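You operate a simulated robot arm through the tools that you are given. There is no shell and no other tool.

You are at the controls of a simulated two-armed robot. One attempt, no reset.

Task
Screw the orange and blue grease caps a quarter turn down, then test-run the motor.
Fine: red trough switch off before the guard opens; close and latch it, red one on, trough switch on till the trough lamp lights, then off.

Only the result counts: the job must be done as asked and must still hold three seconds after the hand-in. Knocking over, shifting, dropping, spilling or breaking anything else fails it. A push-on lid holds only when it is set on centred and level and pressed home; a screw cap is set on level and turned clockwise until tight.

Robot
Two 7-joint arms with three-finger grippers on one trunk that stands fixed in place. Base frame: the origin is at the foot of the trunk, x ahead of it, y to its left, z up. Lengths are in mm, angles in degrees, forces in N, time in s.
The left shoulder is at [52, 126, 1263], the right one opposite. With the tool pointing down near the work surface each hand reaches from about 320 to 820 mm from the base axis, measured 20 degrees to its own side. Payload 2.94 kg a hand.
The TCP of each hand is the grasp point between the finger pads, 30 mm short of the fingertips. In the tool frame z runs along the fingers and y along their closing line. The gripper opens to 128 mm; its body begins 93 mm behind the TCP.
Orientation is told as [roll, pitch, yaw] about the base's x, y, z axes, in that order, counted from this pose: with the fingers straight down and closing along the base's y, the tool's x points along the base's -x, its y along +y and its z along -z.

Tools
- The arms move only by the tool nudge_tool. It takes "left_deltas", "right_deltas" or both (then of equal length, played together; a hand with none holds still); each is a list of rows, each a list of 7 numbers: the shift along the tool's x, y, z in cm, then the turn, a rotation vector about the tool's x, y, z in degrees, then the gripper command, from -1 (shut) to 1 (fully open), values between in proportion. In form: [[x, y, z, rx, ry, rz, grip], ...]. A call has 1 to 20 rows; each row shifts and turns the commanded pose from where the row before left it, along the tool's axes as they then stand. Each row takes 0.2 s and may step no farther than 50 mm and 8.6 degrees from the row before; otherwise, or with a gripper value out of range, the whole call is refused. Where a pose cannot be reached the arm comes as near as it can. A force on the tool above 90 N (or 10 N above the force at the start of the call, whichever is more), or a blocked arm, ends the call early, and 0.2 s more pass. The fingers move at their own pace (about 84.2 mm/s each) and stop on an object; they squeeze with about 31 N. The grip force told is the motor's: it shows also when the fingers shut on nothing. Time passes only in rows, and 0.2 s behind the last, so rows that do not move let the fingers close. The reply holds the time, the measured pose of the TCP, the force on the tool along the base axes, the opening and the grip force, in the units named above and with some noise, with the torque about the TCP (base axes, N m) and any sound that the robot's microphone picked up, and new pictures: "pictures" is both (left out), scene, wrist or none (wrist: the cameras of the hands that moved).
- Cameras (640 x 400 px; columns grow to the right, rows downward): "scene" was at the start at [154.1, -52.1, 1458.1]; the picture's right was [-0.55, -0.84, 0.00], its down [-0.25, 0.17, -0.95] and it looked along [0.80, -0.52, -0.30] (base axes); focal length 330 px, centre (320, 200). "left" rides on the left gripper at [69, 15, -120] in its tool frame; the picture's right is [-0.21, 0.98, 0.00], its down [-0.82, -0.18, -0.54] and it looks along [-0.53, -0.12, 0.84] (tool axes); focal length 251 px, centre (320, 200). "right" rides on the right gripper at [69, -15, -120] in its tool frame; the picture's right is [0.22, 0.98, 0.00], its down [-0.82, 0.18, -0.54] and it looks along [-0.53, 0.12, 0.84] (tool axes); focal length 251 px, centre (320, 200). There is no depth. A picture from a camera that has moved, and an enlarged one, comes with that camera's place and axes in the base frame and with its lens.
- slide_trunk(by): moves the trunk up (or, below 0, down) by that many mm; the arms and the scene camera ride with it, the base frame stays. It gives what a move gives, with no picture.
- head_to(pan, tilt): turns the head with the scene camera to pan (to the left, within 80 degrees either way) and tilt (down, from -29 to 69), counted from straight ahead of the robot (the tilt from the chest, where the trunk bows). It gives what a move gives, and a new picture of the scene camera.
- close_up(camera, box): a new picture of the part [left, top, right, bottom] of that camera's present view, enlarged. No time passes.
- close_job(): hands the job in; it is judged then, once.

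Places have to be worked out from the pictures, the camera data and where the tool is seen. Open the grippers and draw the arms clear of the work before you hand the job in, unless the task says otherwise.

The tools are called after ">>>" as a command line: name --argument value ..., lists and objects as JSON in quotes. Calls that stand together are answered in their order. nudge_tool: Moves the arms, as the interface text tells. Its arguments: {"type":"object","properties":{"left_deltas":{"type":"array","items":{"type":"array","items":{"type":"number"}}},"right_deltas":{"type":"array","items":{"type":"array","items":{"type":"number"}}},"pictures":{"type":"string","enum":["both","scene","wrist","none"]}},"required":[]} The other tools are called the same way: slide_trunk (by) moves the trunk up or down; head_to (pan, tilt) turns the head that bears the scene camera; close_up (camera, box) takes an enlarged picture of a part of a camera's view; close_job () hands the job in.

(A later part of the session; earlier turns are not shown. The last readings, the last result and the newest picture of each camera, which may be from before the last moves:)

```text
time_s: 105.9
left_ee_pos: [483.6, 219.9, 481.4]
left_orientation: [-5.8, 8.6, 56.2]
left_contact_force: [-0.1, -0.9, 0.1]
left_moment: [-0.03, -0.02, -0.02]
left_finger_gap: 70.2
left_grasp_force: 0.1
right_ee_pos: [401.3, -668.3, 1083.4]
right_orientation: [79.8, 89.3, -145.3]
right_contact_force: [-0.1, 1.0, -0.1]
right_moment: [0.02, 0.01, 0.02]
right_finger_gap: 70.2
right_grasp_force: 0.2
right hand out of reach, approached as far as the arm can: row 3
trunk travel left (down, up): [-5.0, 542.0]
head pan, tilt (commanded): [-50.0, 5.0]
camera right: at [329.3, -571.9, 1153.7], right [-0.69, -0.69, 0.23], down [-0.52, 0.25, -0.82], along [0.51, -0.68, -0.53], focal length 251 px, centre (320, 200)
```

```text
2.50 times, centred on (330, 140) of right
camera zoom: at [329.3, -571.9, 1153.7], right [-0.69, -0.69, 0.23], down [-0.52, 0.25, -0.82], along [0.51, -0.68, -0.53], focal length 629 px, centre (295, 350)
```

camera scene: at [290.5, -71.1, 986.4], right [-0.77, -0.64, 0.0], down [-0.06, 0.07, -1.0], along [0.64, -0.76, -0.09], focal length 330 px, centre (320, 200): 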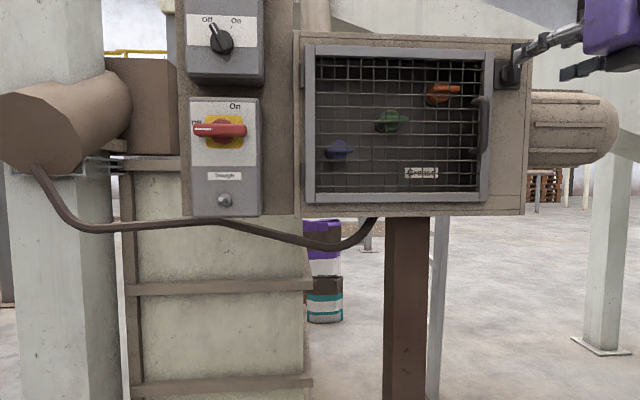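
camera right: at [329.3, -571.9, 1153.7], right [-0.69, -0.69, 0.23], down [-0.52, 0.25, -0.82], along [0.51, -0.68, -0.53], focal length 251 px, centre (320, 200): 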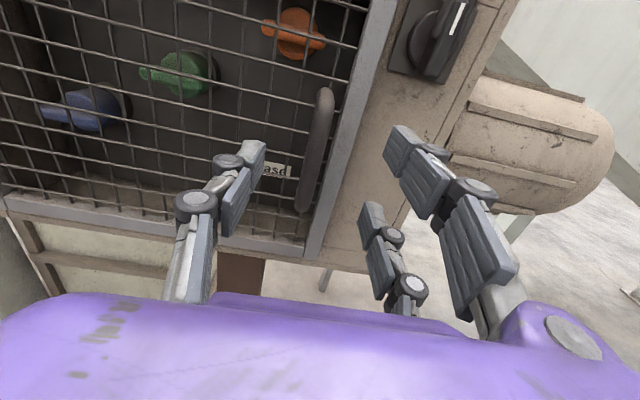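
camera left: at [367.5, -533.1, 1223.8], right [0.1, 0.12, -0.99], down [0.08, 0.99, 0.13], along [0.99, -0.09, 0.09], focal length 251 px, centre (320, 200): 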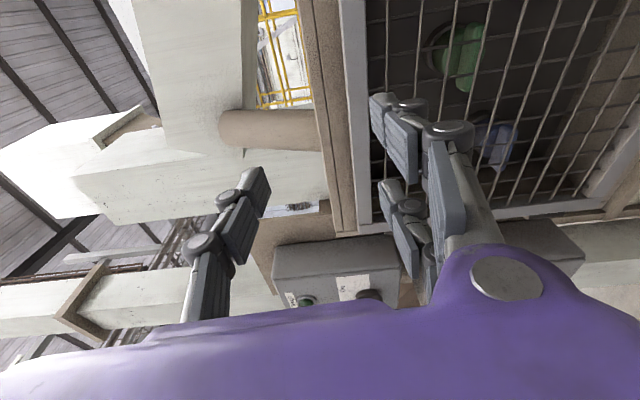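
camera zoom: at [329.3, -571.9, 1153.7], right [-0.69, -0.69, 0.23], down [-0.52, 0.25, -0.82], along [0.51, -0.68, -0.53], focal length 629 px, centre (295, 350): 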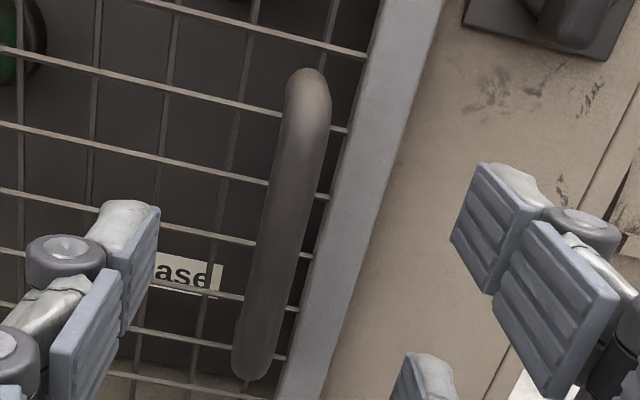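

The handle bar is at s≈312, z 1025–1124. I align and move in to grip it at mid-height.

>>> nudge_tool --right_deltas '[[-0.3, -0.45, 1.8, 0, 0, 0, 0.0], [0, 0, 1.8, 0, 0, 0, 0.0], [0, 0, 1.8, 0, 0, 0, 0.0]]' --pictures "wrist"

>>> close_up --camera "right" --box '[200, 60, 440, 240]'

```text
time_s: 106.7
left_ee_pos: [484.0, 220.3, 481.6]
left_orientation: [-5.8, 8.6, 56.3]
left_contact_force: [-0.8, 0.1, 0.5]
left_moment: [-0.01, 0.0, -0.02]
left_finger_gap: 70.4
left_grasp_force: 0.0
right_ee_pos: [443.3, -703.4, 1080.6]
right_orientation: [81.6, 89.4, -143.6]
right_contact_force: [0.0, -0.3, -0.5]
right_moment: [0.01, -0.03, 0.04]
right_finger_gap: 63.7
right_grasp_force: 0.2
trunk travel left (down, up): [-5.0, 542.0]
head pan, tilt (commanded): [-50.0, 5.0]
camera right: at [370.3, -607.0, 1149.4], right [-0.69, -0.69, 0.23], down [-0.52, 0.25, -0.82], along [0.51, -0.68, -0.53], focal length 251 px, centre (320, 200)
```

right: 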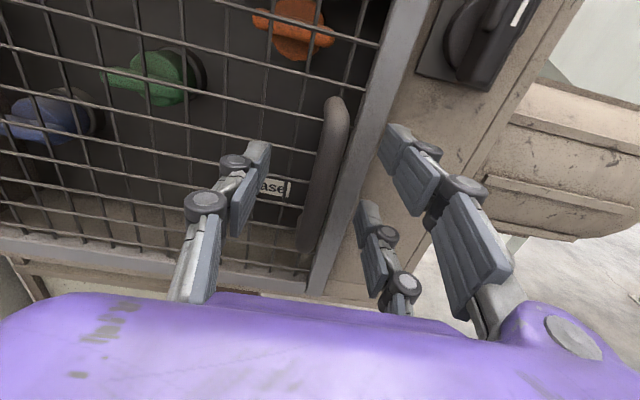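

```text
2.22 times, centred on (320, 150) of right
camera zoom: at [370.3, -607.0, 1149.4], right [-0.69, -0.69, 0.23], down [-0.52, 0.25, -0.82], along [0.51, -0.68, -0.53], focal length 559 px, centre (320, 311)
```

zoom: 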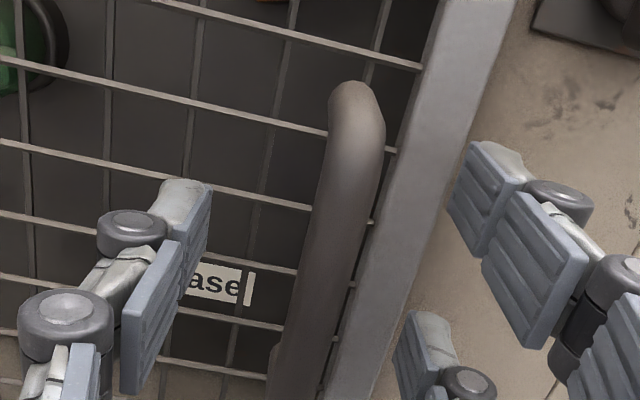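

The handle lies centred between the fingers. I close on it.

>>> nudge_tool --right_deltas '[[0, 0, 0, 0, 0, 0, -1], [0, 0, 0, 0, 0, 0, -1], [0, 0, 0, 0, 0, 0, -1]]' --pictures "wrist"

```text
time_s: 107.5
left_ee_pos: [483.8, 219.4, 481.4]
left_orientation: [-5.8, 8.6, 56.2]
left_contact_force: [0.4, -0.8, 0.2]
left_moment: [0.0, 0.01, 0.01]
left_finger_gap: 70.4
left_grasp_force: 0.1
right_ee_pos: [442.8, -702.9, 1079.9]
right_orientation: [79.1, 89.4, -145.9]
right_contact_force: [-2.0, -1.3, 1.2]
right_moment: [0.89, -0.84, -0.08]
right_finger_gap: 12.8
right_grasp_force: 39.7
trunk travel left (down, up): [-5.0, 542.0]
head pan, tilt (commanded): [-50.0, 5.0]
camera right: at [369.3, -607.7, 1149.4], right [-0.69, -0.69, 0.22], down [-0.52, 0.25, -0.82], along [0.51, -0.68, -0.53], focal length 251 px, centre (320, 200)
```

right: 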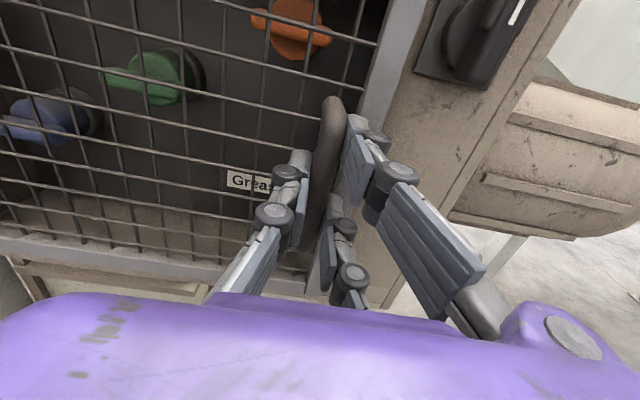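

Gripped. I swing the guard open along its hinge arc, turning the hand with it, 4 steps of 5° first.

>>> nudge_tool --right_deltas '[[0, -0.47, -2.75, -5, 0, 0, -1], [0, -0.47, -2.75, -5, 0, 0, -1], [0, -0.47, -2.75, -5, 0, 0, -1], [0, -0.47, -2.75, -5, 0, 0, -1]]' --pictures "both"

```text
time_s: 108.5
left_ee_pos: [483.6, 219.8, 483.3]
left_orientation: [-5.9, 8.6, 56.3]
left_contact_force: [0.7, -0.5, -0.6]
left_moment: [-0.01, -0.04, 0.03]
left_finger_gap: 70.5
left_grasp_force: 0.1
right_ee_pos: [392.6, -604.8, 1080.1]
right_orientation: [105.2, 89.3, -139.9]
right_contact_force: [-0.9, -0.1, 6.2]
right_moment: [1.45, -0.51, 0.05]
right_finger_gap: 13.0
right_grasp_force: 39.7
trunk travel left (down, up): [-5.0, 542.0]
head pan, tilt (commanded): [-50.0, 5.0]
camera scene: at [290.2, -71.1, 986.5], right [-0.77, -0.64, 0.0], down [-0.06, 0.07, -1.0], along [0.64, -0.76, -0.09], focal length 330 px, centre (320, 200)
camera right: at [357.3, -488.8, 1148.7], right [-0.88, -0.41, 0.23], down [-0.4, 0.41, -0.82], along [0.24, -0.82, -0.52], focal length 251 px, centre (320, 200)
```

scene: 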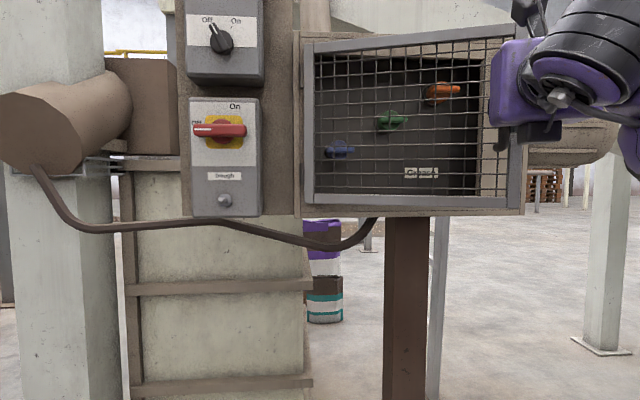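
right: 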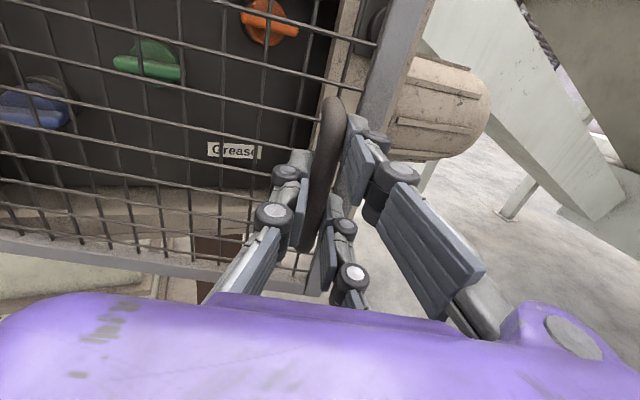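

The guard swings freely (20° open). I let go of the handle, back off, and plan to go round its free edge to push it further open from inside.

>>> nudge_tool --right_deltas '[[0, 0, 0, 0, 0, 0, 0.0], [0, 0, 0, 0, 0, 0, 0.0], [0, 0, -2.5, 0, 0, 0, 0.0], [0, 0, -2.5, 0, 0, 0, 0.0], [0, 3, 0.5, 5, 0, 0, -0.3], [0, 3.5, 0, 5, 0, 0, -0.6], [0, 3.5, 0, 5, 0, 0, -1], [0, 3.5, 0, 5, 0, 0, -1]]' --pictures "both"

```text
time_s: 110.3
left_ee_pos: [483.6, 220.7, 482.5]
left_orientation: [-5.7, 8.6, 56.3]
left_contact_force: [-0.1, -0.6, 0.2]
left_moment: [-0.01, 0.02, -0.02]
left_finger_gap: 70.4
left_grasp_force: 0.1
right_ee_pos: [267.2, -626.8, 1116.0]
right_orientation: [71.0, 89.2, -153.8]
right_contact_force: [0.4, -0.3, 0.1]
right_moment: [0.04, 0.0, -0.01]
right_finger_gap: 0.1
right_grasp_force: 2.3
right hand out of reach, approached as far as the arm can: row 7, 8
trunk travel left (down, up): [-5.0, 542.0]
head pan, tilt (commanded): [-50.0, 5.0]
camera scene: at [290.4, -71.1, 986.4], right [-0.77, -0.64, 0.0], down [-0.06, 0.07, -1.0], along [0.64, -0.76, -0.09], focal length 330 px, centre (320, 200)
camera right: at [194.2, -531.2, 1186.0], right [-0.69, -0.69, 0.23], down [-0.52, 0.25, -0.82], along [0.51, -0.68, -0.53], focal length 251 px, centre (320, 200)
```

scene: 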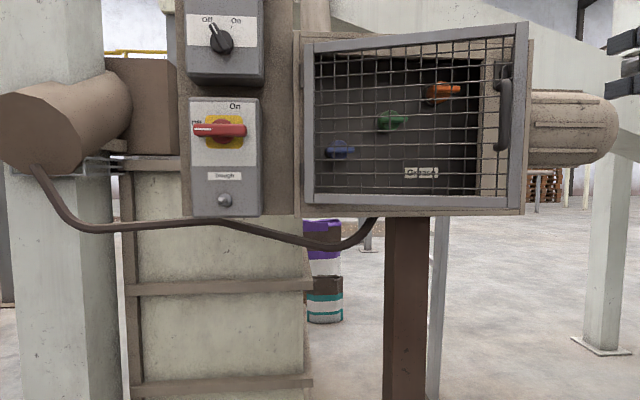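
right: 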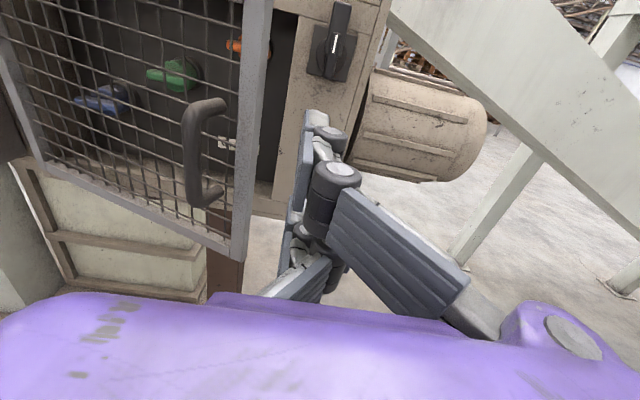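

The guard stays ajar and the closed hand is right of its free edge. I move forward past the edge and begin pushing left from inside.

>>> nudge_tool --right_deltas '[[0, 0.5, 4.7, 0, 0, 0, -1], [0, 0, 4.7, 0, 0, 0, -1], [0, -3, 0, 0, 0, 0, -1], [0, -3, 0, 0, 0, 0, -1], [0, -3, 0, 0, 0, 0, -1], [0, -3, -0.5, 0, 0, 0, -1]]' --pictures "both"

```text
time_s: 111.6
left_ee_pos: [483.2, 218.6, 484.3]
left_orientation: [-6.0, 8.3, 56.2]
left_contact_force: [-0.5, 0.3, 0.1]
left_moment: [0.0, 0.03, 0.02]
left_finger_gap: 70.3
left_grasp_force: 0.0
right_ee_pos: [363.4, -655.9, 1115.0]
right_orientation: [-55.8, 89.0, 75.0]
right_contact_force: [-42.5, -21.5, -5.3]
right_moment: [-0.04, 1.81, -0.9]
right_finger_gap: 0.0
right_grasp_force: 19.0
trunk travel left (down, up): [-5.0, 542.0]
head pan, tilt (commanded): [-50.0, 5.0]
stopped in row 6 (right hand): the force on the tool passed its limit at 96 N (the readings are from after the stop); the commanded pose is now the measured one
camera scene: at [286.8, -73.3, 987.3], right [-0.77, -0.64, 0.0], down [-0.05, 0.07, -1.0], along [0.64, -0.76, -0.09], focal length 330 px, centre (320, 200)
camera right: at [298.0, -556.3, 1185.1], right [-0.74, -0.64, 0.2], down [-0.49, 0.3, -0.82], along [0.46, -0.71, -0.54], focal length 251 px, centre (320, 200)
```

scene: 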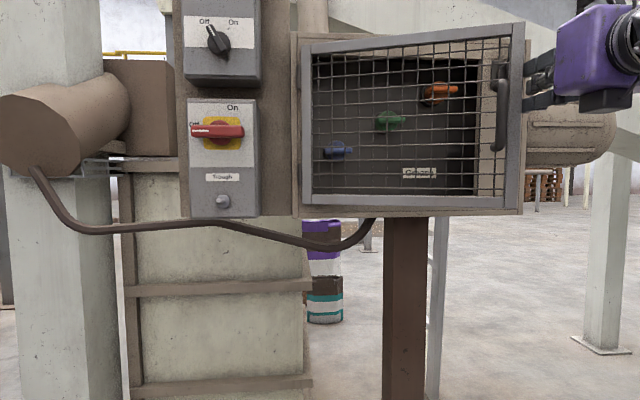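
right: 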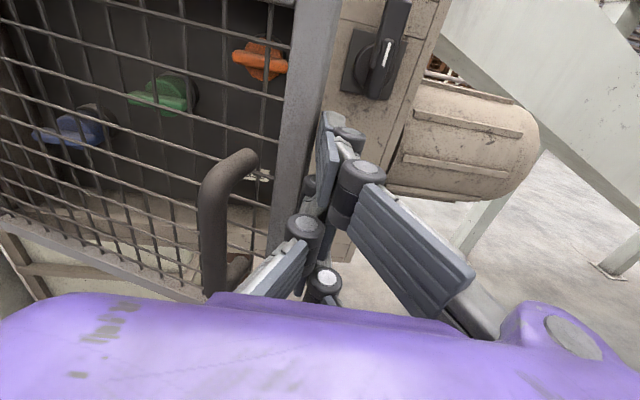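

The edge jammed because I was pushing nearly in the guard's plane. I back off to the right and turn the hand to point along +x, so a finger can reach behind the free edge and draw it outward.

>>> nudge_tool --right_deltas '[[0, 3, 0, 0, 0, 0, -1], [0, 3, -0.8, 0, 0, 0, -1], [0, 0, 0, 8.2, 0, 0, -1], [0, 0, 0, 8.2, 0, 0, -1], [0, 0, 0, 8.2, 0, 0, -1], [0, 0, 0, 8.2, 0, 0, -1], [0, 0, 0, 8.2, 0, 0, -1], [0, 0, 0, 8.2, 0, 0, -1]]' --pictures "both"

```text
time_s: 113.4
left_ee_pos: [483.7, 219.6, 481.5]
left_orientation: [-5.8, 8.6, 56.2]
left_contact_force: [0.6, -0.5, -0.5]
left_moment: [-0.02, 0.0, -0.02]
left_finger_gap: 70.4
left_grasp_force: 0.0
right_ee_pos: [327.2, -682.1, 1117.2]
right_orientation: [-50.9, 89.7, 130.6]
right_contact_force: [-0.8, -0.7, -0.2]
right_moment: [0.0, 0.04, -0.04]
right_finger_gap: 0.0
right_grasp_force: 3.3
right hand out of reach, approached as far as the arm can: row 4
trunk travel left (down, up): [-5.0, 542.0]
head pan, tilt (commanded): [-50.0, 5.0]
camera scene: at [290.5, -71.2, 986.3], right [-0.77, -0.64, 0.0], down [-0.06, 0.07, -1.0], along [0.64, -0.76, -0.09], focal length 330 px, centre (320, 200)
camera right: at [208.7, -669.6, 1187.8], right [0.02, -0.98, 0.21], down [-0.54, -0.19, -0.82], along [0.84, -0.09, -0.53], focal length 251 px, centre (320, 200)
```

scene: 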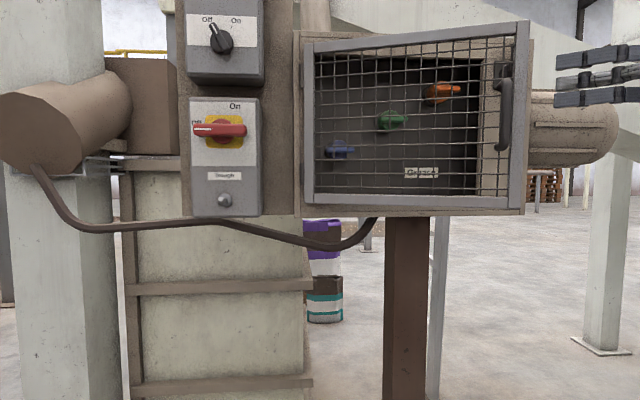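
right: 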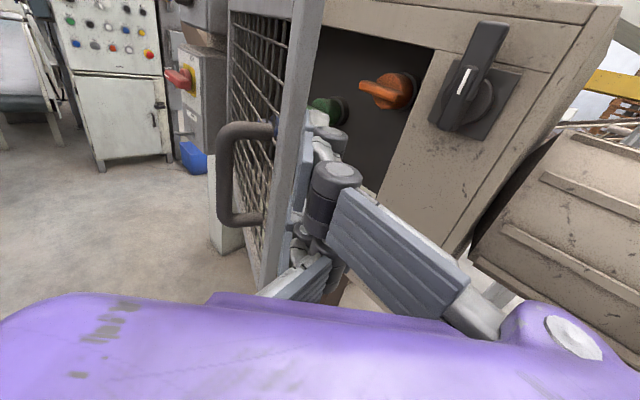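

The hand points along +x beside the guard's free edge. I slip the fingers in behind the edge, then draw them toward +y to swing the guard open.

>>> nudge_tool --right_deltas '[[0, 1.5, 2.5, 0, 0, 0, -1], [0, 0, 2.5, 0, 0, 0, -1], [0, 0, 2.5, 0, 0, 0, -1], [0, -2, 0, 0, 0, 0, -1], [0, -2, 0, 0, 0, 0, -1]]' --pictures "both"

```text
time_s: 114.6
left_ee_pos: [483.7, 219.4, 482.3]
left_orientation: [-5.8, 8.6, 56.2]
left_contact_force: [-0.2, -0.3, 1.1]
left_moment: [0.0, -0.05, -0.03]
left_finger_gap: 70.4
left_grasp_force: 0.1
right_ee_pos: [403.3, -655.6, 1119.1]
right_orientation: [-42.0, 89.7, 139.5]
right_contact_force: [-0.8, 0.3, -0.2]
right_moment: [0.0, 0.01, 0.01]
right_finger_gap: 0.0
right_grasp_force: 3.3
trunk travel left (down, up): [-5.0, 542.0]
head pan, tilt (commanded): [-50.0, 5.0]
camera scene: at [290.5, -71.0, 986.4], right [-0.77, -0.64, 0.0], down [-0.06, 0.07, -1.0], along [0.64, -0.76, -0.09], focal length 330 px, centre (320, 200)
camera right: at [283.8, -643.4, 1189.1], right [0.02, -0.98, 0.21], down [-0.54, -0.19, -0.82], along [0.84, -0.1, -0.53], focal length 251 px, centre (320, 200)
```

scene: 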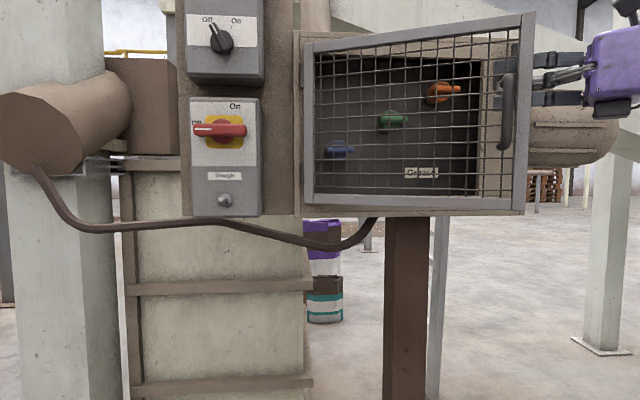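
right: 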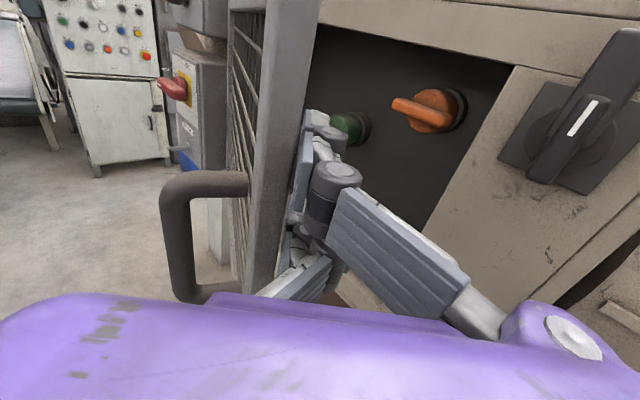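

The guard is moving with the fingers behind it and no force. I continue drawing toward +y, rising slightly for arm clearance.

>>> nudge_tool --right_deltas '[[0.8, -3.3, 0, 0, 0, 0, -1], [0.8, -3.3, 0, 0, 0, 0, -1], [0.8, -3.3, 0, 0, 0, 0, -1], [0.8, -3.3, 0, 0, 0, 0, -1], [0.8, -3.3, 0, 0, 0, 0, -1]]' --pictures "both"

```text
time_s: 115.8
left_ee_pos: [482.8, 219.8, 482.3]
left_orientation: [-5.8, 8.6, 56.1]
left_contact_force: [0.5, 0.9, 0.0]
left_moment: [0.0, -0.04, 0.02]
left_finger_gap: 70.4
left_grasp_force: 0.1
right_ee_pos: [400.2, -489.2, 1158.3]
right_orientation: [-47.3, 89.7, 133.8]
right_contact_force: [0.4, 0.1, -0.3]
right_moment: [-0.03, 0.0, 0.03]
right_finger_gap: 0.0
right_grasp_force: 2.8
trunk travel left (down, up): [-5.0, 542.0]
head pan, tilt (commanded): [-50.0, 5.0]
camera scene: at [290.5, -71.0, 986.4], right [-0.77, -0.64, 0.0], down [-0.06, 0.07, -1.0], along [0.64, -0.76, -0.09], focal length 330 px, centre (320, 200)
camera right: at [281.1, -477.3, 1229.3], right [0.02, -0.98, 0.21], down [-0.54, -0.19, -0.82], along [0.84, -0.09, -0.53], focal length 251 px, centre (320, 200)
```

scene: 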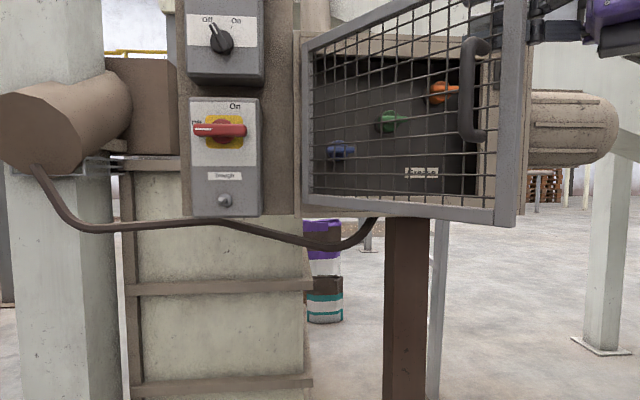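
right: 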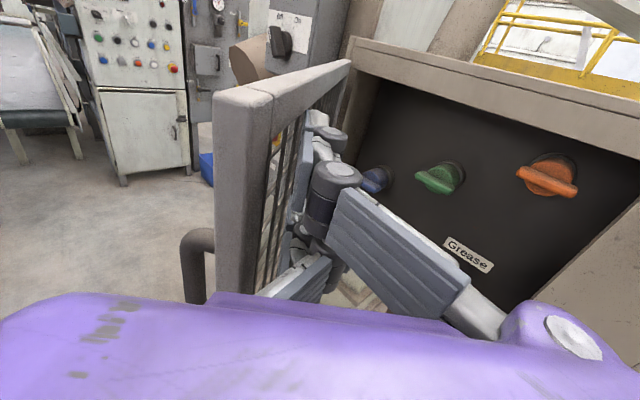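

The guard is about half open and all three caps are in view. I keep sweeping left while moving forward to stay behind it.

>>> nudge_tool --right_deltas '[[0, -3, 1.2, 0, 0, 0, -1], [0, -3, 1.2, 0, 0, 0, -1], [0, -3, 1.2, 0, 0, 0, -1], [0, -3, 1.5, 0, 0, 0, -1], [0, -3, 1.5, 0, 0, 0, -1]]' --pictures "both"

```text
time_s: 117.0
left_ee_pos: [483.9, 219.7, 481.0]
left_orientation: [-5.8, 8.7, 56.3]
left_contact_force: [0.7, 0.4, -0.1]
left_moment: [-0.02, 0.0, 0.01]
left_finger_gap: 70.4
left_grasp_force: 0.0
right_ee_pos: [461.6, -338.6, 1157.9]
right_orientation: [-48.5, 89.6, 132.8]
right_contact_force: [1.0, 1.0, 0.3]
right_moment: [0.02, -0.01, 0.0]
right_finger_gap: 0.1
right_grasp_force: 2.8
trunk travel left (down, up): [-5.0, 542.0]
head pan, tilt (commanded): [-50.0, 5.0]
camera scene: at [290.6, -71.0, 986.4], right [-0.77, -0.64, 0.0], down [-0.06, 0.07, -1.0], along [0.64, -0.76, -0.09], focal length 330 px, centre (320, 200)
camera right: at [342.3, -326.1, 1228.5], right [0.02, -0.98, 0.21], down [-0.54, -0.19, -0.82], along [0.84, -0.09, -0.53], focal length 251 px, centre (320, 200)
```

scene: 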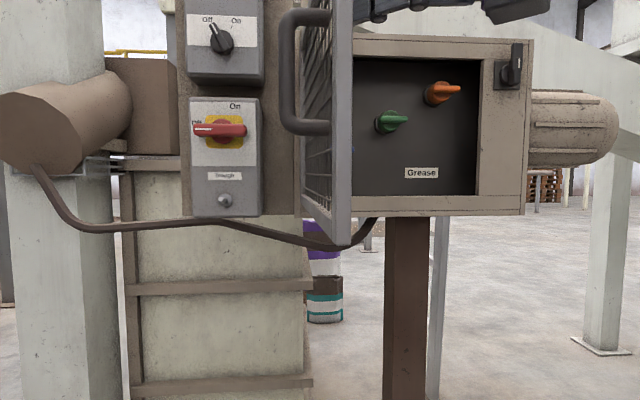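
right: 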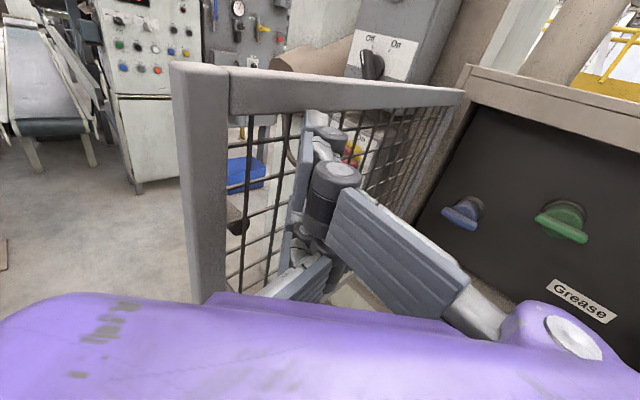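

The guard is at about 80°. I push on with the fingertips toward +x/+y to take it past 110°.

>>> nudge_tool --right_deltas '[[0, -1.2, 2.3, 0, 0, 0, -1], [0, -1.2, 2.3, 0, 0, 0, -1], [0, -1.2, 2.3, 0, 0, 0, -1], [0, -1.2, 2.3, 0, 0, 0, -1], [0, -1.2, 2.3, 0, 0, 0, -1]]' --pictures "both"

```text
time_s: 118.1
left_ee_pos: [479.8, 218.2, 487.0]
left_orientation: [-5.9, 8.2, 56.1]
left_contact_force: [-1.1, 0.3, 0.6]
left_moment: [0.03, -0.06, 0.0]
left_finger_gap: 70.4
left_grasp_force: 0.1
right_ee_pos: [542.9, -294.1, 1161.8]
right_orientation: [-48.8, 89.7, 131.4]
right_contact_force: [-68.5, -26.3, -22.8]
right_moment: [0.09, 0.84, 0.61]
right_finger_gap: 0.0
right_grasp_force: 3.2
trunk travel left (down, up): [-5.0, 542.0]
head pan, tilt (commanded): [-50.0, 5.0]
stopped in row 5 (right hand): the force on the tool passed its limit at 121 N (the readings are from after the stop); the commanded pose is now the measured one
camera scene: at [283.2, -75.2, 988.2], right [-0.77, -0.64, -0.01], down [-0.05, 0.07, -1.0], along [0.64, -0.76, -0.09], focal length 330 px, centre (320, 200)
camera right: at [423.7, -279.4, 1232.1], right [0.0, -0.98, 0.21], down [-0.54, -0.18, -0.82], along [0.84, -0.11, -0.53], focal length 251 px, centre (320, 200)
```

scene: 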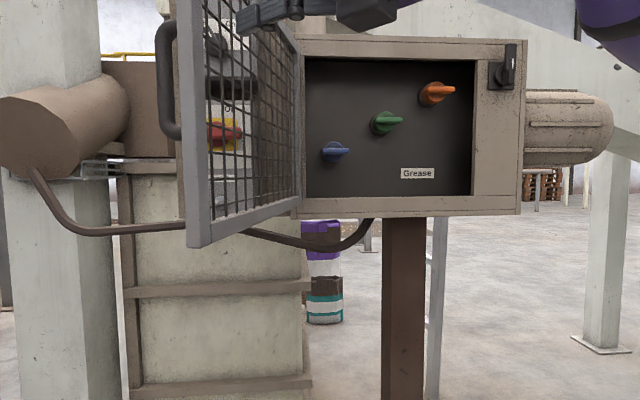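
right: 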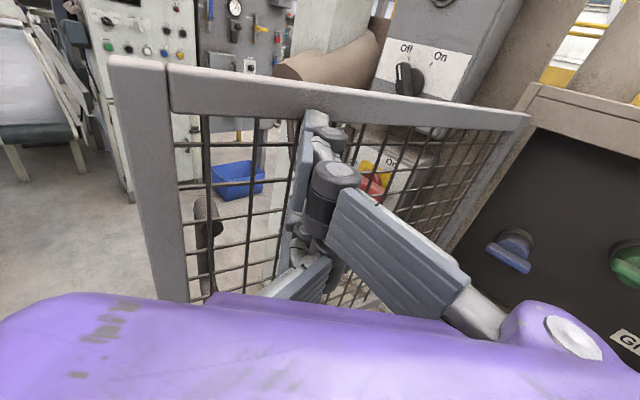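

The guard has reached its stop at about 105°. I back off at once and bring the hand back in front of the open housing.

>>> nudge_tool --right_deltas '[[0, 0, -2.5, 0, 0, 0, -1], [0, 0.5, -3, 0, 0, 0, -1], [0, 4.2, 0, 0, 0, 0, -1], [0, 4.2, 0, 0, 0, 0, -0.8], [0, 4.2, 0, 0, 0, 0, -0.5], [0, 4.2, 0, 0, 0, 0, -0.2], [0, 4.0, 0, 0, 0, 0, 0.0], [0, 0, 0, -7.7, 0, 0, 0.0], [0, 0, 0, -7.7, 0, 0, 0.0], [0, 0, 0, -7.7, 0, 0, 0.0], [0, 0, 0, -7.7, 0, 0, 0.0], [0, 0, 0, -7.7, 0, 0, 0.0], [0, 0, 0, -7.7, 0, 0, 0.0]]' --pictures "both"

```text
time_s: 120.9
left_ee_pos: [484.8, 219.8, 480.5]
left_orientation: [-5.8, 8.7, 56.2]
left_contact_force: [0.2, 0.6, -0.7]
left_moment: [0.02, -0.03, 0.01]
left_finger_gap: 70.3
left_grasp_force: 0.1
right_ee_pos: [500.9, -499.7, 1159.4]
right_orientation: [39.3, 89.4, 173.5]
right_contact_force: [0.5, 0.4, -0.5]
right_moment: [0.01, 0.0, -0.03]
right_finger_gap: 64.1
right_grasp_force: 0.1
trunk travel left (down, up): [-5.0, 542.0]
head pan, tilt (commanded): [-50.0, 5.0]
camera scene: at [290.6, -71.1, 986.3], right [-0.77, -0.64, 0.0], down [-0.06, 0.07, -1.0], along [0.64, -0.76, -0.09], focal length 330 px, centre (320, 200)
camera right: at [429.5, -404.1, 1229.3], right [-0.7, -0.68, 0.22], down [-0.52, 0.26, -0.82], along [0.5, -0.68, -0.53], focal length 251 px, centre (320, 200)
```

scene: 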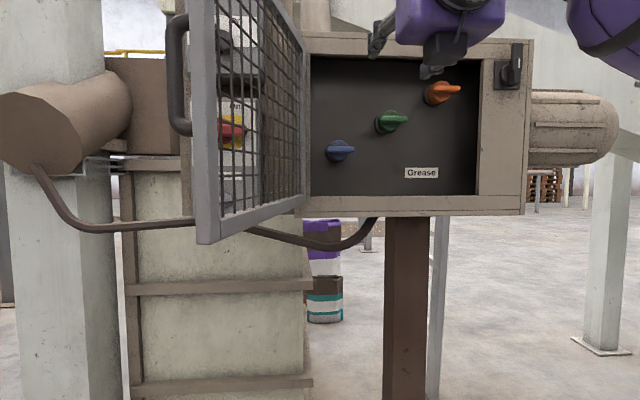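
right: 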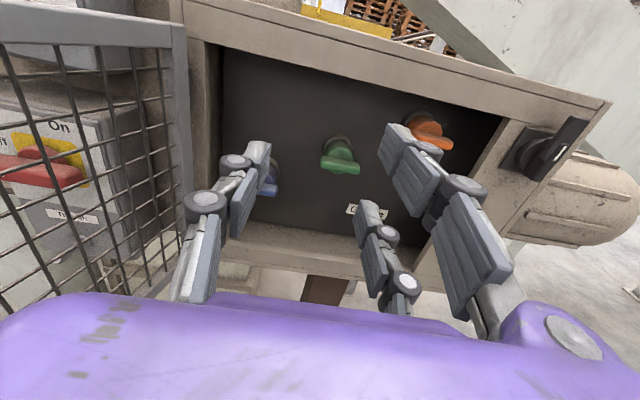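

The housing is wide open. I take close-ups of the caps from the scene camera and the wrist camera to locate them precisely.

>>> close_up --camera "scene" --box '[310, 60, 490, 200]'

>>> close_up --camera "right" --box '[200, 60, 520, 240]'

```text
2.86 times, centred on (400, 130) of scene
camera zoom: at [290.6, -71.1, 986.3], right [-0.77, -0.64, 0.0], down [-0.06, 0.07, -1.0], along [0.64, -0.76, -0.09], focal length 942 px, centre (91, 400)
```

zoom: 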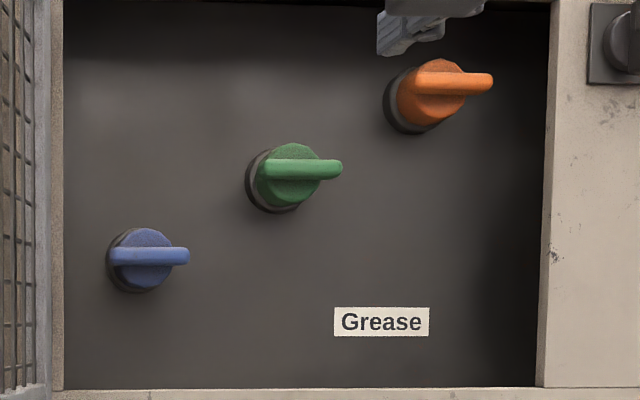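

```text
2.00 times, centred on (360, 150) of right
camera zoom: at [429.5, -404.1, 1229.3], right [-0.7, -0.68, 0.22], down [-0.52, 0.26, -0.82], along [0.5, -0.68, -0.53], focal length 503 px, centre (240, 300)
```

zoom: 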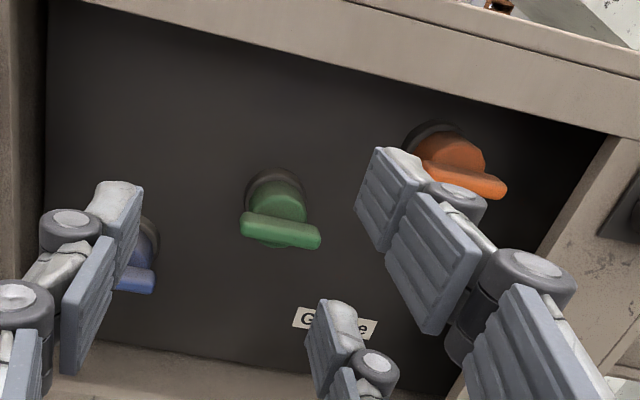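

Triangulated: bars' front faces at d≈45, blue (s 69, z 1028), green (174, 1088), orange (279, 1148); back wall at d≈109; opening lips at z≈1195 and s≈320. I roll the hand back to vertical closing for gripping the horizontal bars.

>>> nudge_tool --right_deltas '[[0, 0, 0, 0, 0, -7.5, 0.0], [0, 0, 0, 0, 0, -7.5, 0.0], [0, 0, 0, 0, 0, -7.5, 0.0], [0, 0, 0, 0, 0, -7.5, 0.0], [0, 0, 0, 0, 0, -7.5, 0.0], [0, 0, 0, 0, 0, -7.5, 0.0], [0, 0, 0, 0, 0, -7.5, 0.0], [0, 0, 0, 0, 0, -7.5, 0.0], [0, 0, 0, 0, 0, -7.5, 0.0], [0, 0, 0, 0, 0, -7.5, 0.0], [0, 0, 0, 0, 0, -7.5, 0.0], [0, 0, 0, 0, 0, -7.5, 0.0]]' --pictures "wrist"

```text
time_s: 123.5
left_ee_pos: [484.3, 219.5, 480.5]
left_orientation: [-5.8, 8.6, 56.2]
left_contact_force: [-0.5, -0.6, 0.2]
left_moment: [-0.02, 0.02, -0.02]
left_finger_gap: 70.4
left_grasp_force: 0.0
right_ee_pos: [502.4, -500.4, 1158.6]
right_orientation: [89.5, -0.7, -135.6]
right_contact_force: [1.1, 0.8, -0.5]
right_moment: [0.01, 0.0, 0.01]
right_finger_gap: 64.0
right_grasp_force: 0.0
trunk travel left (down, up): [-5.0, 542.0]
head pan, tilt (commanded): [-50.0, 5.0]
camera right: at [467.2, -366.8, 1144.6], right [0.17, 0.15, 0.97], down [-0.96, -0.19, 0.19], along [0.21, -0.97, 0.11], focal length 251 px, centre (320, 200)
```

right: 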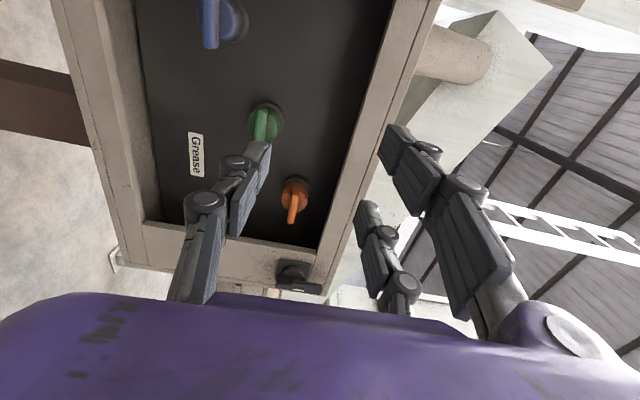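

Now I tilt the hand 15° upward (to clear the top lip), move in front of the orange cap and narrow the fingers to about 28 mm.

>>> nudge_tool --right_deltas '[[0, 0, 0, -7.5, 0, 0, 0.0], [0, 0, 0, -7.5, 0, 0, 0.0], [-3.8, -1.42, 1.22, 0, 0, 0, -0.2], [-3.8, -1.42, 1.22, 0, 0, 0, -0.4], [-3.8, -1.42, 1.22, 0, 0, 0, -0.56], [-3.8, -1.42, 1.22, 0, 0, 0, -0.56], [0, 0, 0, 0, 0, 0, -0.56]]' --pictures "both"

>>> close_up --camera "right" --box '[220, 60, 440, 220]'

```text
time_s: 125.1
left_ee_pos: [483.2, 218.9, 481.8]
left_orientation: [-5.8, 8.6, 56.2]
left_contact_force: [0.5, 0.1, 0.2]
left_moment: [-0.01, 0.03, -0.04]
left_finger_gap: 70.4
left_grasp_force: 0.1
right_ee_pos: [435.9, -652.0, 1117.4]
right_orientation: [104.3, -0.5, -135.6]
right_contact_force: [0.5, 0.3, -0.1]
right_moment: [0.04, -0.04, 0.02]
right_finger_gap: 28.1
right_grasp_force: 0.0
trunk travel left (down, up): [-5.0, 542.0]
head pan, tilt (commanded): [-50.0, 5.0]
camera scene: at [290.6, -71.4, 986.3], right [-0.77, -0.64, 0.0], down [-0.06, 0.07, -1.0], along [0.64, -0.76, -0.09], focal length 330 px, centre (320, 200)
camera right: at [407.8, -524.4, 1072.9], right [-0.01, 0.33, 0.94], down [-0.98, -0.17, 0.05], along [0.17, -0.93, 0.33], focal length 251 px, centre (320, 200)
```

scene: 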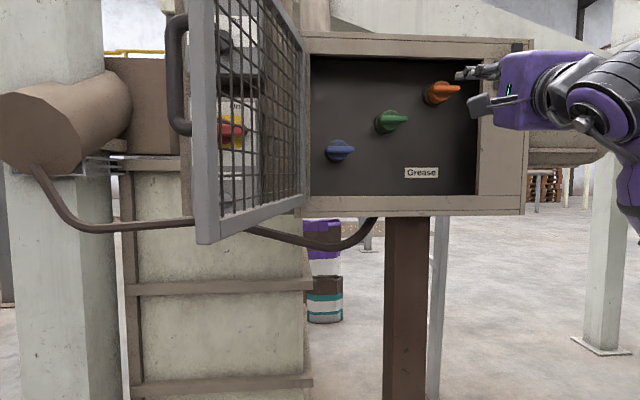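
right: 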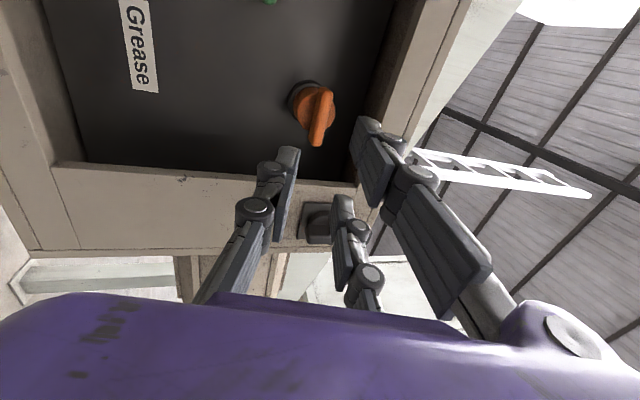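

```text
2.50 times, centred on (330, 140) of right
camera zoom: at [407.8, -524.4, 1072.9], right [-0.01, 0.33, 0.94], down [-0.98, -0.17, 0.05], along [0.17, -0.93, 0.33], focal length 629 px, centre (295, 350)
```

zoom: 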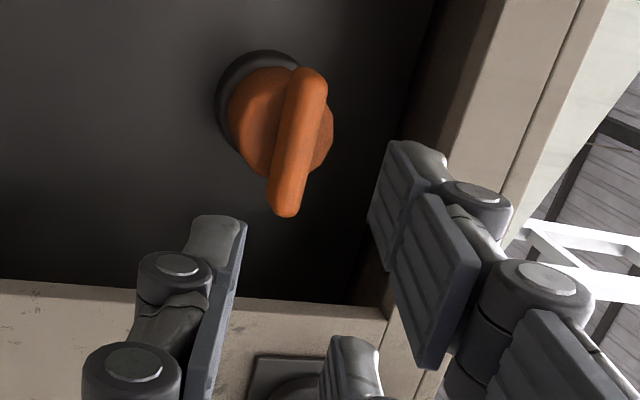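

The wrist view gives the orange bar centre at s≈277, z≈1149, matching the scene estimate. I advance along the tilted tool axis to just short of the bar and check.

>>> nudge_tool --right_deltas '[[0.4, 0, 2.8, 0, 0, 0, -0.56], [0, 0, 2.8, 0, 0, 0, -0.56], [0, 0, 2.8, 0, 0, 0, -0.56]]' --pictures "both"

>>> close_up --camera "right" --box '[220, 80, 440, 240]'

>>> close_up --camera "scene" --box '[400, 40, 540, 130]'

```text
time_s: 125.9
left_ee_pos: [482.9, 220.6, 482.5]
left_orientation: [-5.8, 8.6, 56.1]
left_contact_force: [0.6, 1.0, -0.5]
left_moment: [0.02, 0.02, 0.02]
left_finger_gap: 70.4
left_grasp_force: 0.1
right_ee_pos: [494.9, -706.3, 1137.7]
right_orientation: [104.5, -0.4, -135.7]
right_contact_force: [-0.5, 0.1, 0.5]
right_moment: [-0.03, -0.02, -0.01]
right_finger_gap: 28.3
right_grasp_force: 0.1
trunk travel left (down, up): [-5.0, 542.0]
head pan, tilt (commanded): [-50.0, 5.0]
camera scene: at [290.6, -71.1, 986.3], right [-0.77, -0.64, 0.0], down [-0.06, 0.07, -1.0], along [0.64, -0.76, -0.09], focal length 330 px, centre (320, 200)
camera right: at [465.9, -578.7, 1092.9], right [-0.01, 0.33, 0.94], down [-0.98, -0.17, 0.05], along [0.17, -0.93, 0.33], focal length 251 px, centre (320, 200)
```

scene: 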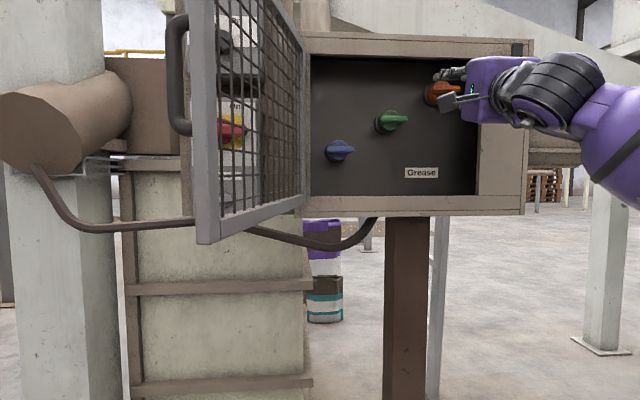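
right: 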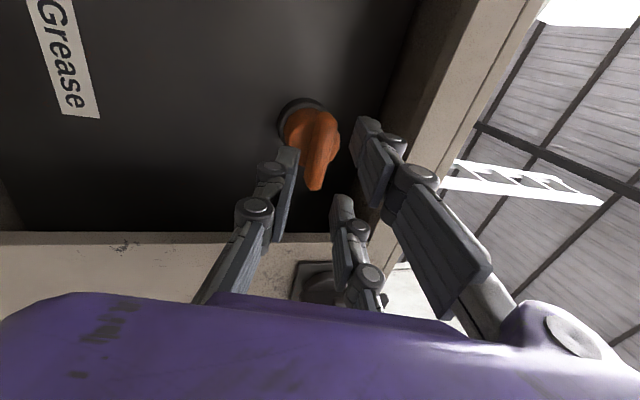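

```text
2.50 times, centred on (330, 160) of right
camera zoom: at [465.9, -578.7, 1092.9], right [-0.01, 0.33, 0.94], down [-0.98, -0.17, 0.05], along [0.17, -0.93, 0.33], focal length 629 px, centre (295, 300)
```

zoom: 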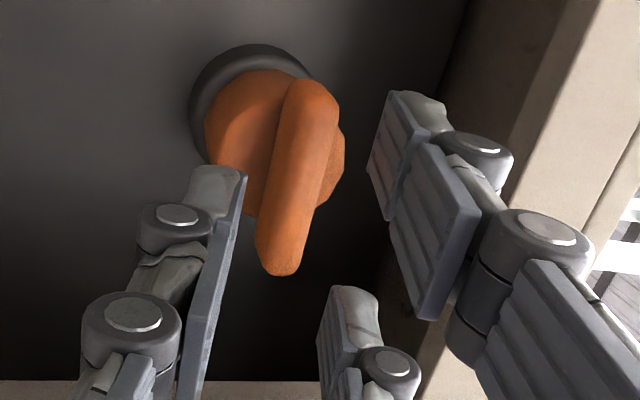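

```text
4.44 times, centred on (470, 85) of scene
camera zoom: at [290.6, -71.1, 986.3], right [-0.77, -0.64, 0.0], down [-0.06, 0.07, -1.0], along [0.64, -0.76, -0.09], focal length 1465 px, centre (-347, 711)
```

zoom: 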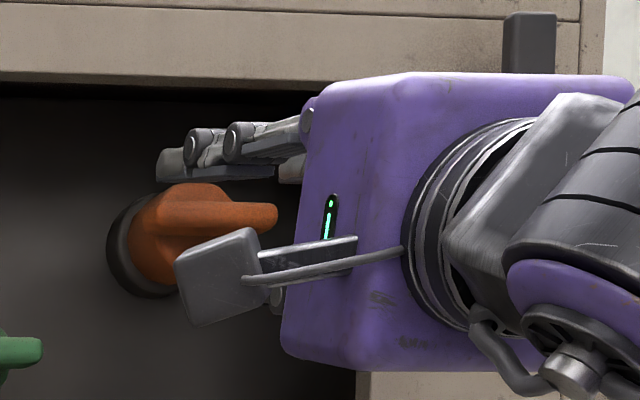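

Clear of the lips, with the bar between the fingers. I go in another 38 mm and close on the bar.

>>> nudge_tool --right_deltas '[[0, 0.1, 1.9, 0, 0, 0, -0.56], [0, 0.1, 1.9, 0, 0, 0, -0.56], [0, 0, 0, 0, 0, 0, -1], [0, 0, 0, 0, 0, 0, -1]]' --pictures "wrist"

>>> close_up --camera "right" --box '[220, 80, 440, 240]'

>>> close_up --camera "scene" --box '[400, 40, 540, 130]'

```text
time_s: 126.6
left_ee_pos: [482.9, 220.3, 482.8]
left_orientation: [-6.0, 8.7, 56.2]
left_contact_force: [-0.4, 0.2, 0.0]
left_moment: [-0.01, -0.03, 0.0]
left_finger_gap: 70.1
left_grasp_force: 0.2
right_ee_pos: [516.7, -730.4, 1146.1]
right_orientation: [103.7, -0.2, -135.6]
right_contact_force: [-37.2, 36.7, -35.1]
right_moment: [1.41, 0.76, 0.17]
right_finger_gap: 15.9
right_grasp_force: 31.2
trunk travel left (down, up): [-5.0, 542.0]
head pan, tilt (commanded): [-50.0, 5.0]
stopped in row 3 (right hand): the force on the tool passed its limit at 117 N (the readings are from after the stop); the commanded pose is now the measured one
camera right: at [487.9, -601.3, 1102.7], right [-0.01, 0.32, 0.95], down [-0.98, -0.17, 0.05], along [0.18, -0.93, 0.31], focal length 251 px, centre (320, 200)
```

right: 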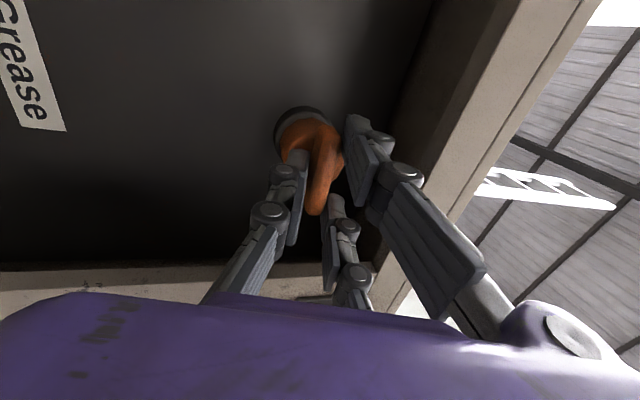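

```text
2.50 times, centred on (330, 160) of right
camera zoom: at [487.9, -601.3, 1102.7], right [-0.01, 0.32, 0.95], down [-0.98, -0.17, 0.05], along [0.18, -0.93, 0.31], focal length 629 px, centre (295, 300)
```

zoom: 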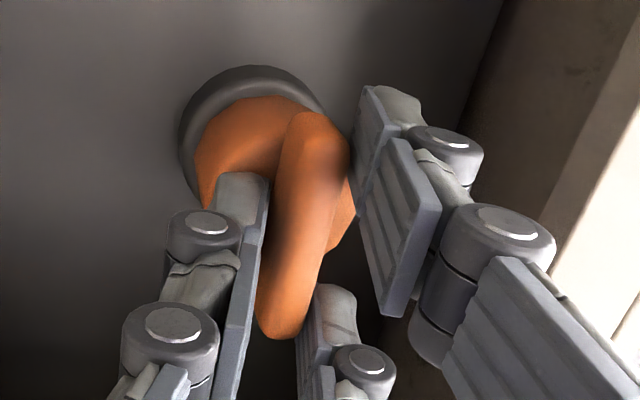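

```text
4.44 times, centred on (470, 85) of scene
camera zoom: at [287.9, -69.6, 987.2], right [-0.77, -0.64, 0.0], down [-0.05, 0.07, -1.0], along [0.64, -0.76, -0.08], focal length 1465 px, centre (-347, 711)
```

zoom: 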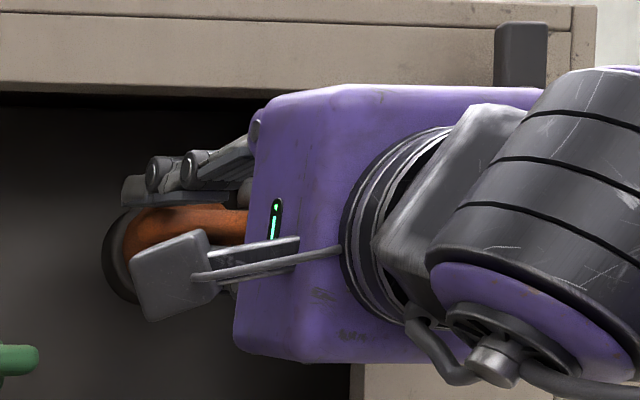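

The grip closed (15.9 mm) but the fingertips press on the cap with about 50 N. I ease back 4 mm while holding and read the force.

>>> nudge_tool --right_deltas '[[0, -0.1, -0.4, 0, 0, 0, -1], [0, 0, 0, 0, 0, 0, -1]]' --pictures "wrist"

>>> close_up --camera "right" --box '[220, 80, 440, 240]'

```text
time_s: 127.2
left_ee_pos: [483.0, 219.8, 481.5]
left_orientation: [-5.8, 8.6, 56.2]
left_contact_force: [-0.1, -0.3, -0.1]
left_moment: [0.01, -0.01, 0.0]
left_finger_gap: 70.2
left_grasp_force: 0.1
right_ee_pos: [517.2, -730.4, 1145.3]
right_orientation: [104.1, -0.2, -135.5]
right_contact_force: [6.7, -11.9, 18.4]
right_moment: [1.19, -0.14, -0.2]
right_finger_gap: 15.9
right_grasp_force: 41.7
trunk travel left (down, up): [-5.0, 542.0]
head pan, tilt (commanded): [-50.0, 5.0]
camera right: at [487.9, -601.5, 1101.6], right [-0.01, 0.32, 0.95], down [-0.98, -0.17, 0.05], along [0.17, -0.93, 0.32], focal length 251 px, centre (320, 200)
```

right: 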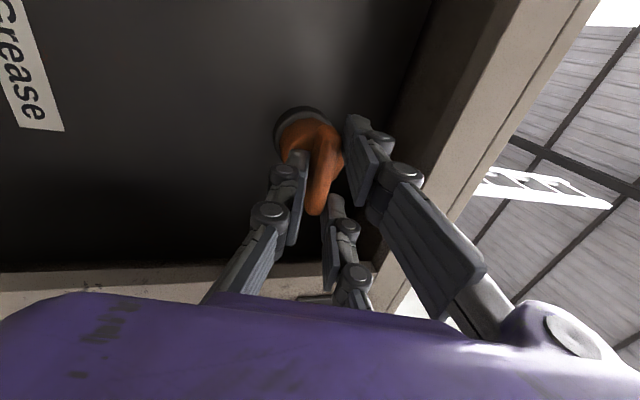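

```text
2.50 times, centred on (330, 160) of right
camera zoom: at [487.9, -601.5, 1101.6], right [-0.01, 0.32, 0.95], down [-0.98, -0.17, 0.05], along [0.17, -0.93, 0.32], focal length 629 px, centre (295, 300)
```

zoom: 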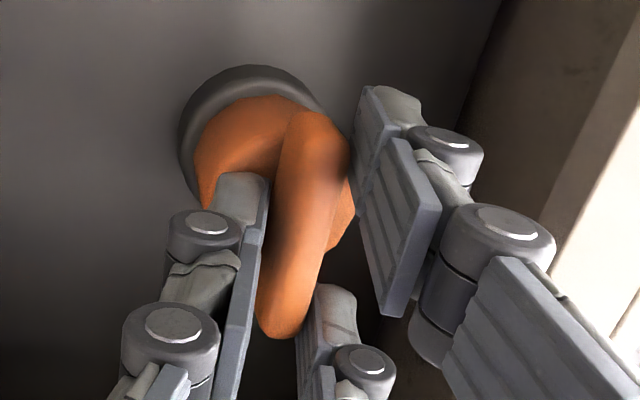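

The grip is firm with low force. I now turn clockwise about the cap's own axis, four steps of 7.5° first.

>>> nudge_tool --right_deltas '[[0.05, 0, 0, 0, -1.81, 7.28, -1], [0.05, 0, 0, 0, -1.81, 7.28, -1], [0.05, 0, 0, 0, -1.81, 7.28, -1], [0.05, 0, 0, 0, -1.81, 7.28, -1]]' --pictures "wrist"

>>> close_up --camera "right" --box '[220, 80, 440, 240]'

```text
time_s: 128.2
left_ee_pos: [483.8, 218.9, 481.6]
left_orientation: [-5.8, 8.6, 56.2]
left_contact_force: [-0.2, -0.2, 1.1]
left_moment: [-0.02, -0.04, 0.0]
left_finger_gap: 70.5
left_grasp_force: 0.0
right_ee_pos: [519.3, -728.6, 1144.5]
right_orientation: [104.0, 29.8, -135.6]
right_contact_force: [12.0, -16.6, 33.6]
right_moment: [0.13, 0.22, 0.14]
right_finger_gap: 15.8
right_grasp_force: 41.8
trunk travel left (down, up): [-5.0, 542.0]
head pan, tilt (commanded): [-50.0, 5.0]
camera right: at [498.4, -590.4, 1142.2], right [-0.37, -0.03, 0.93], down [-0.92, -0.11, -0.37], along [0.11, -0.99, 0.01], focal length 251 px, centre (320, 200)
```

right: 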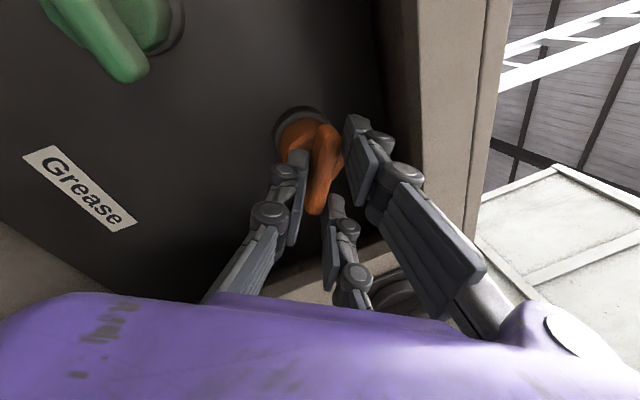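

```text
2.50 times, centred on (330, 160) of right
camera zoom: at [498.4, -590.4, 1142.2], right [-0.37, -0.03, 0.93], down [-0.92, -0.11, -0.37], along [0.11, -0.99, 0.01], focal length 629 px, centre (295, 300)
```

zoom: 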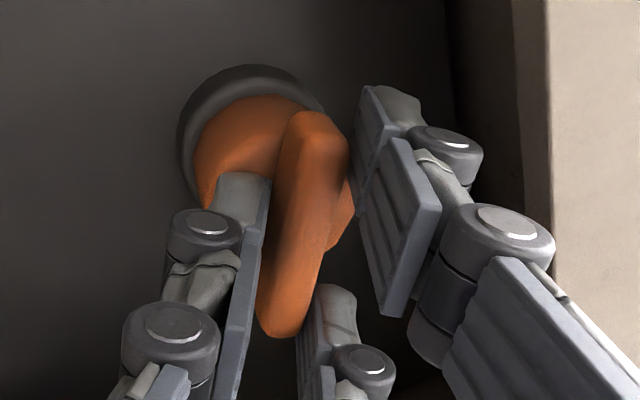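

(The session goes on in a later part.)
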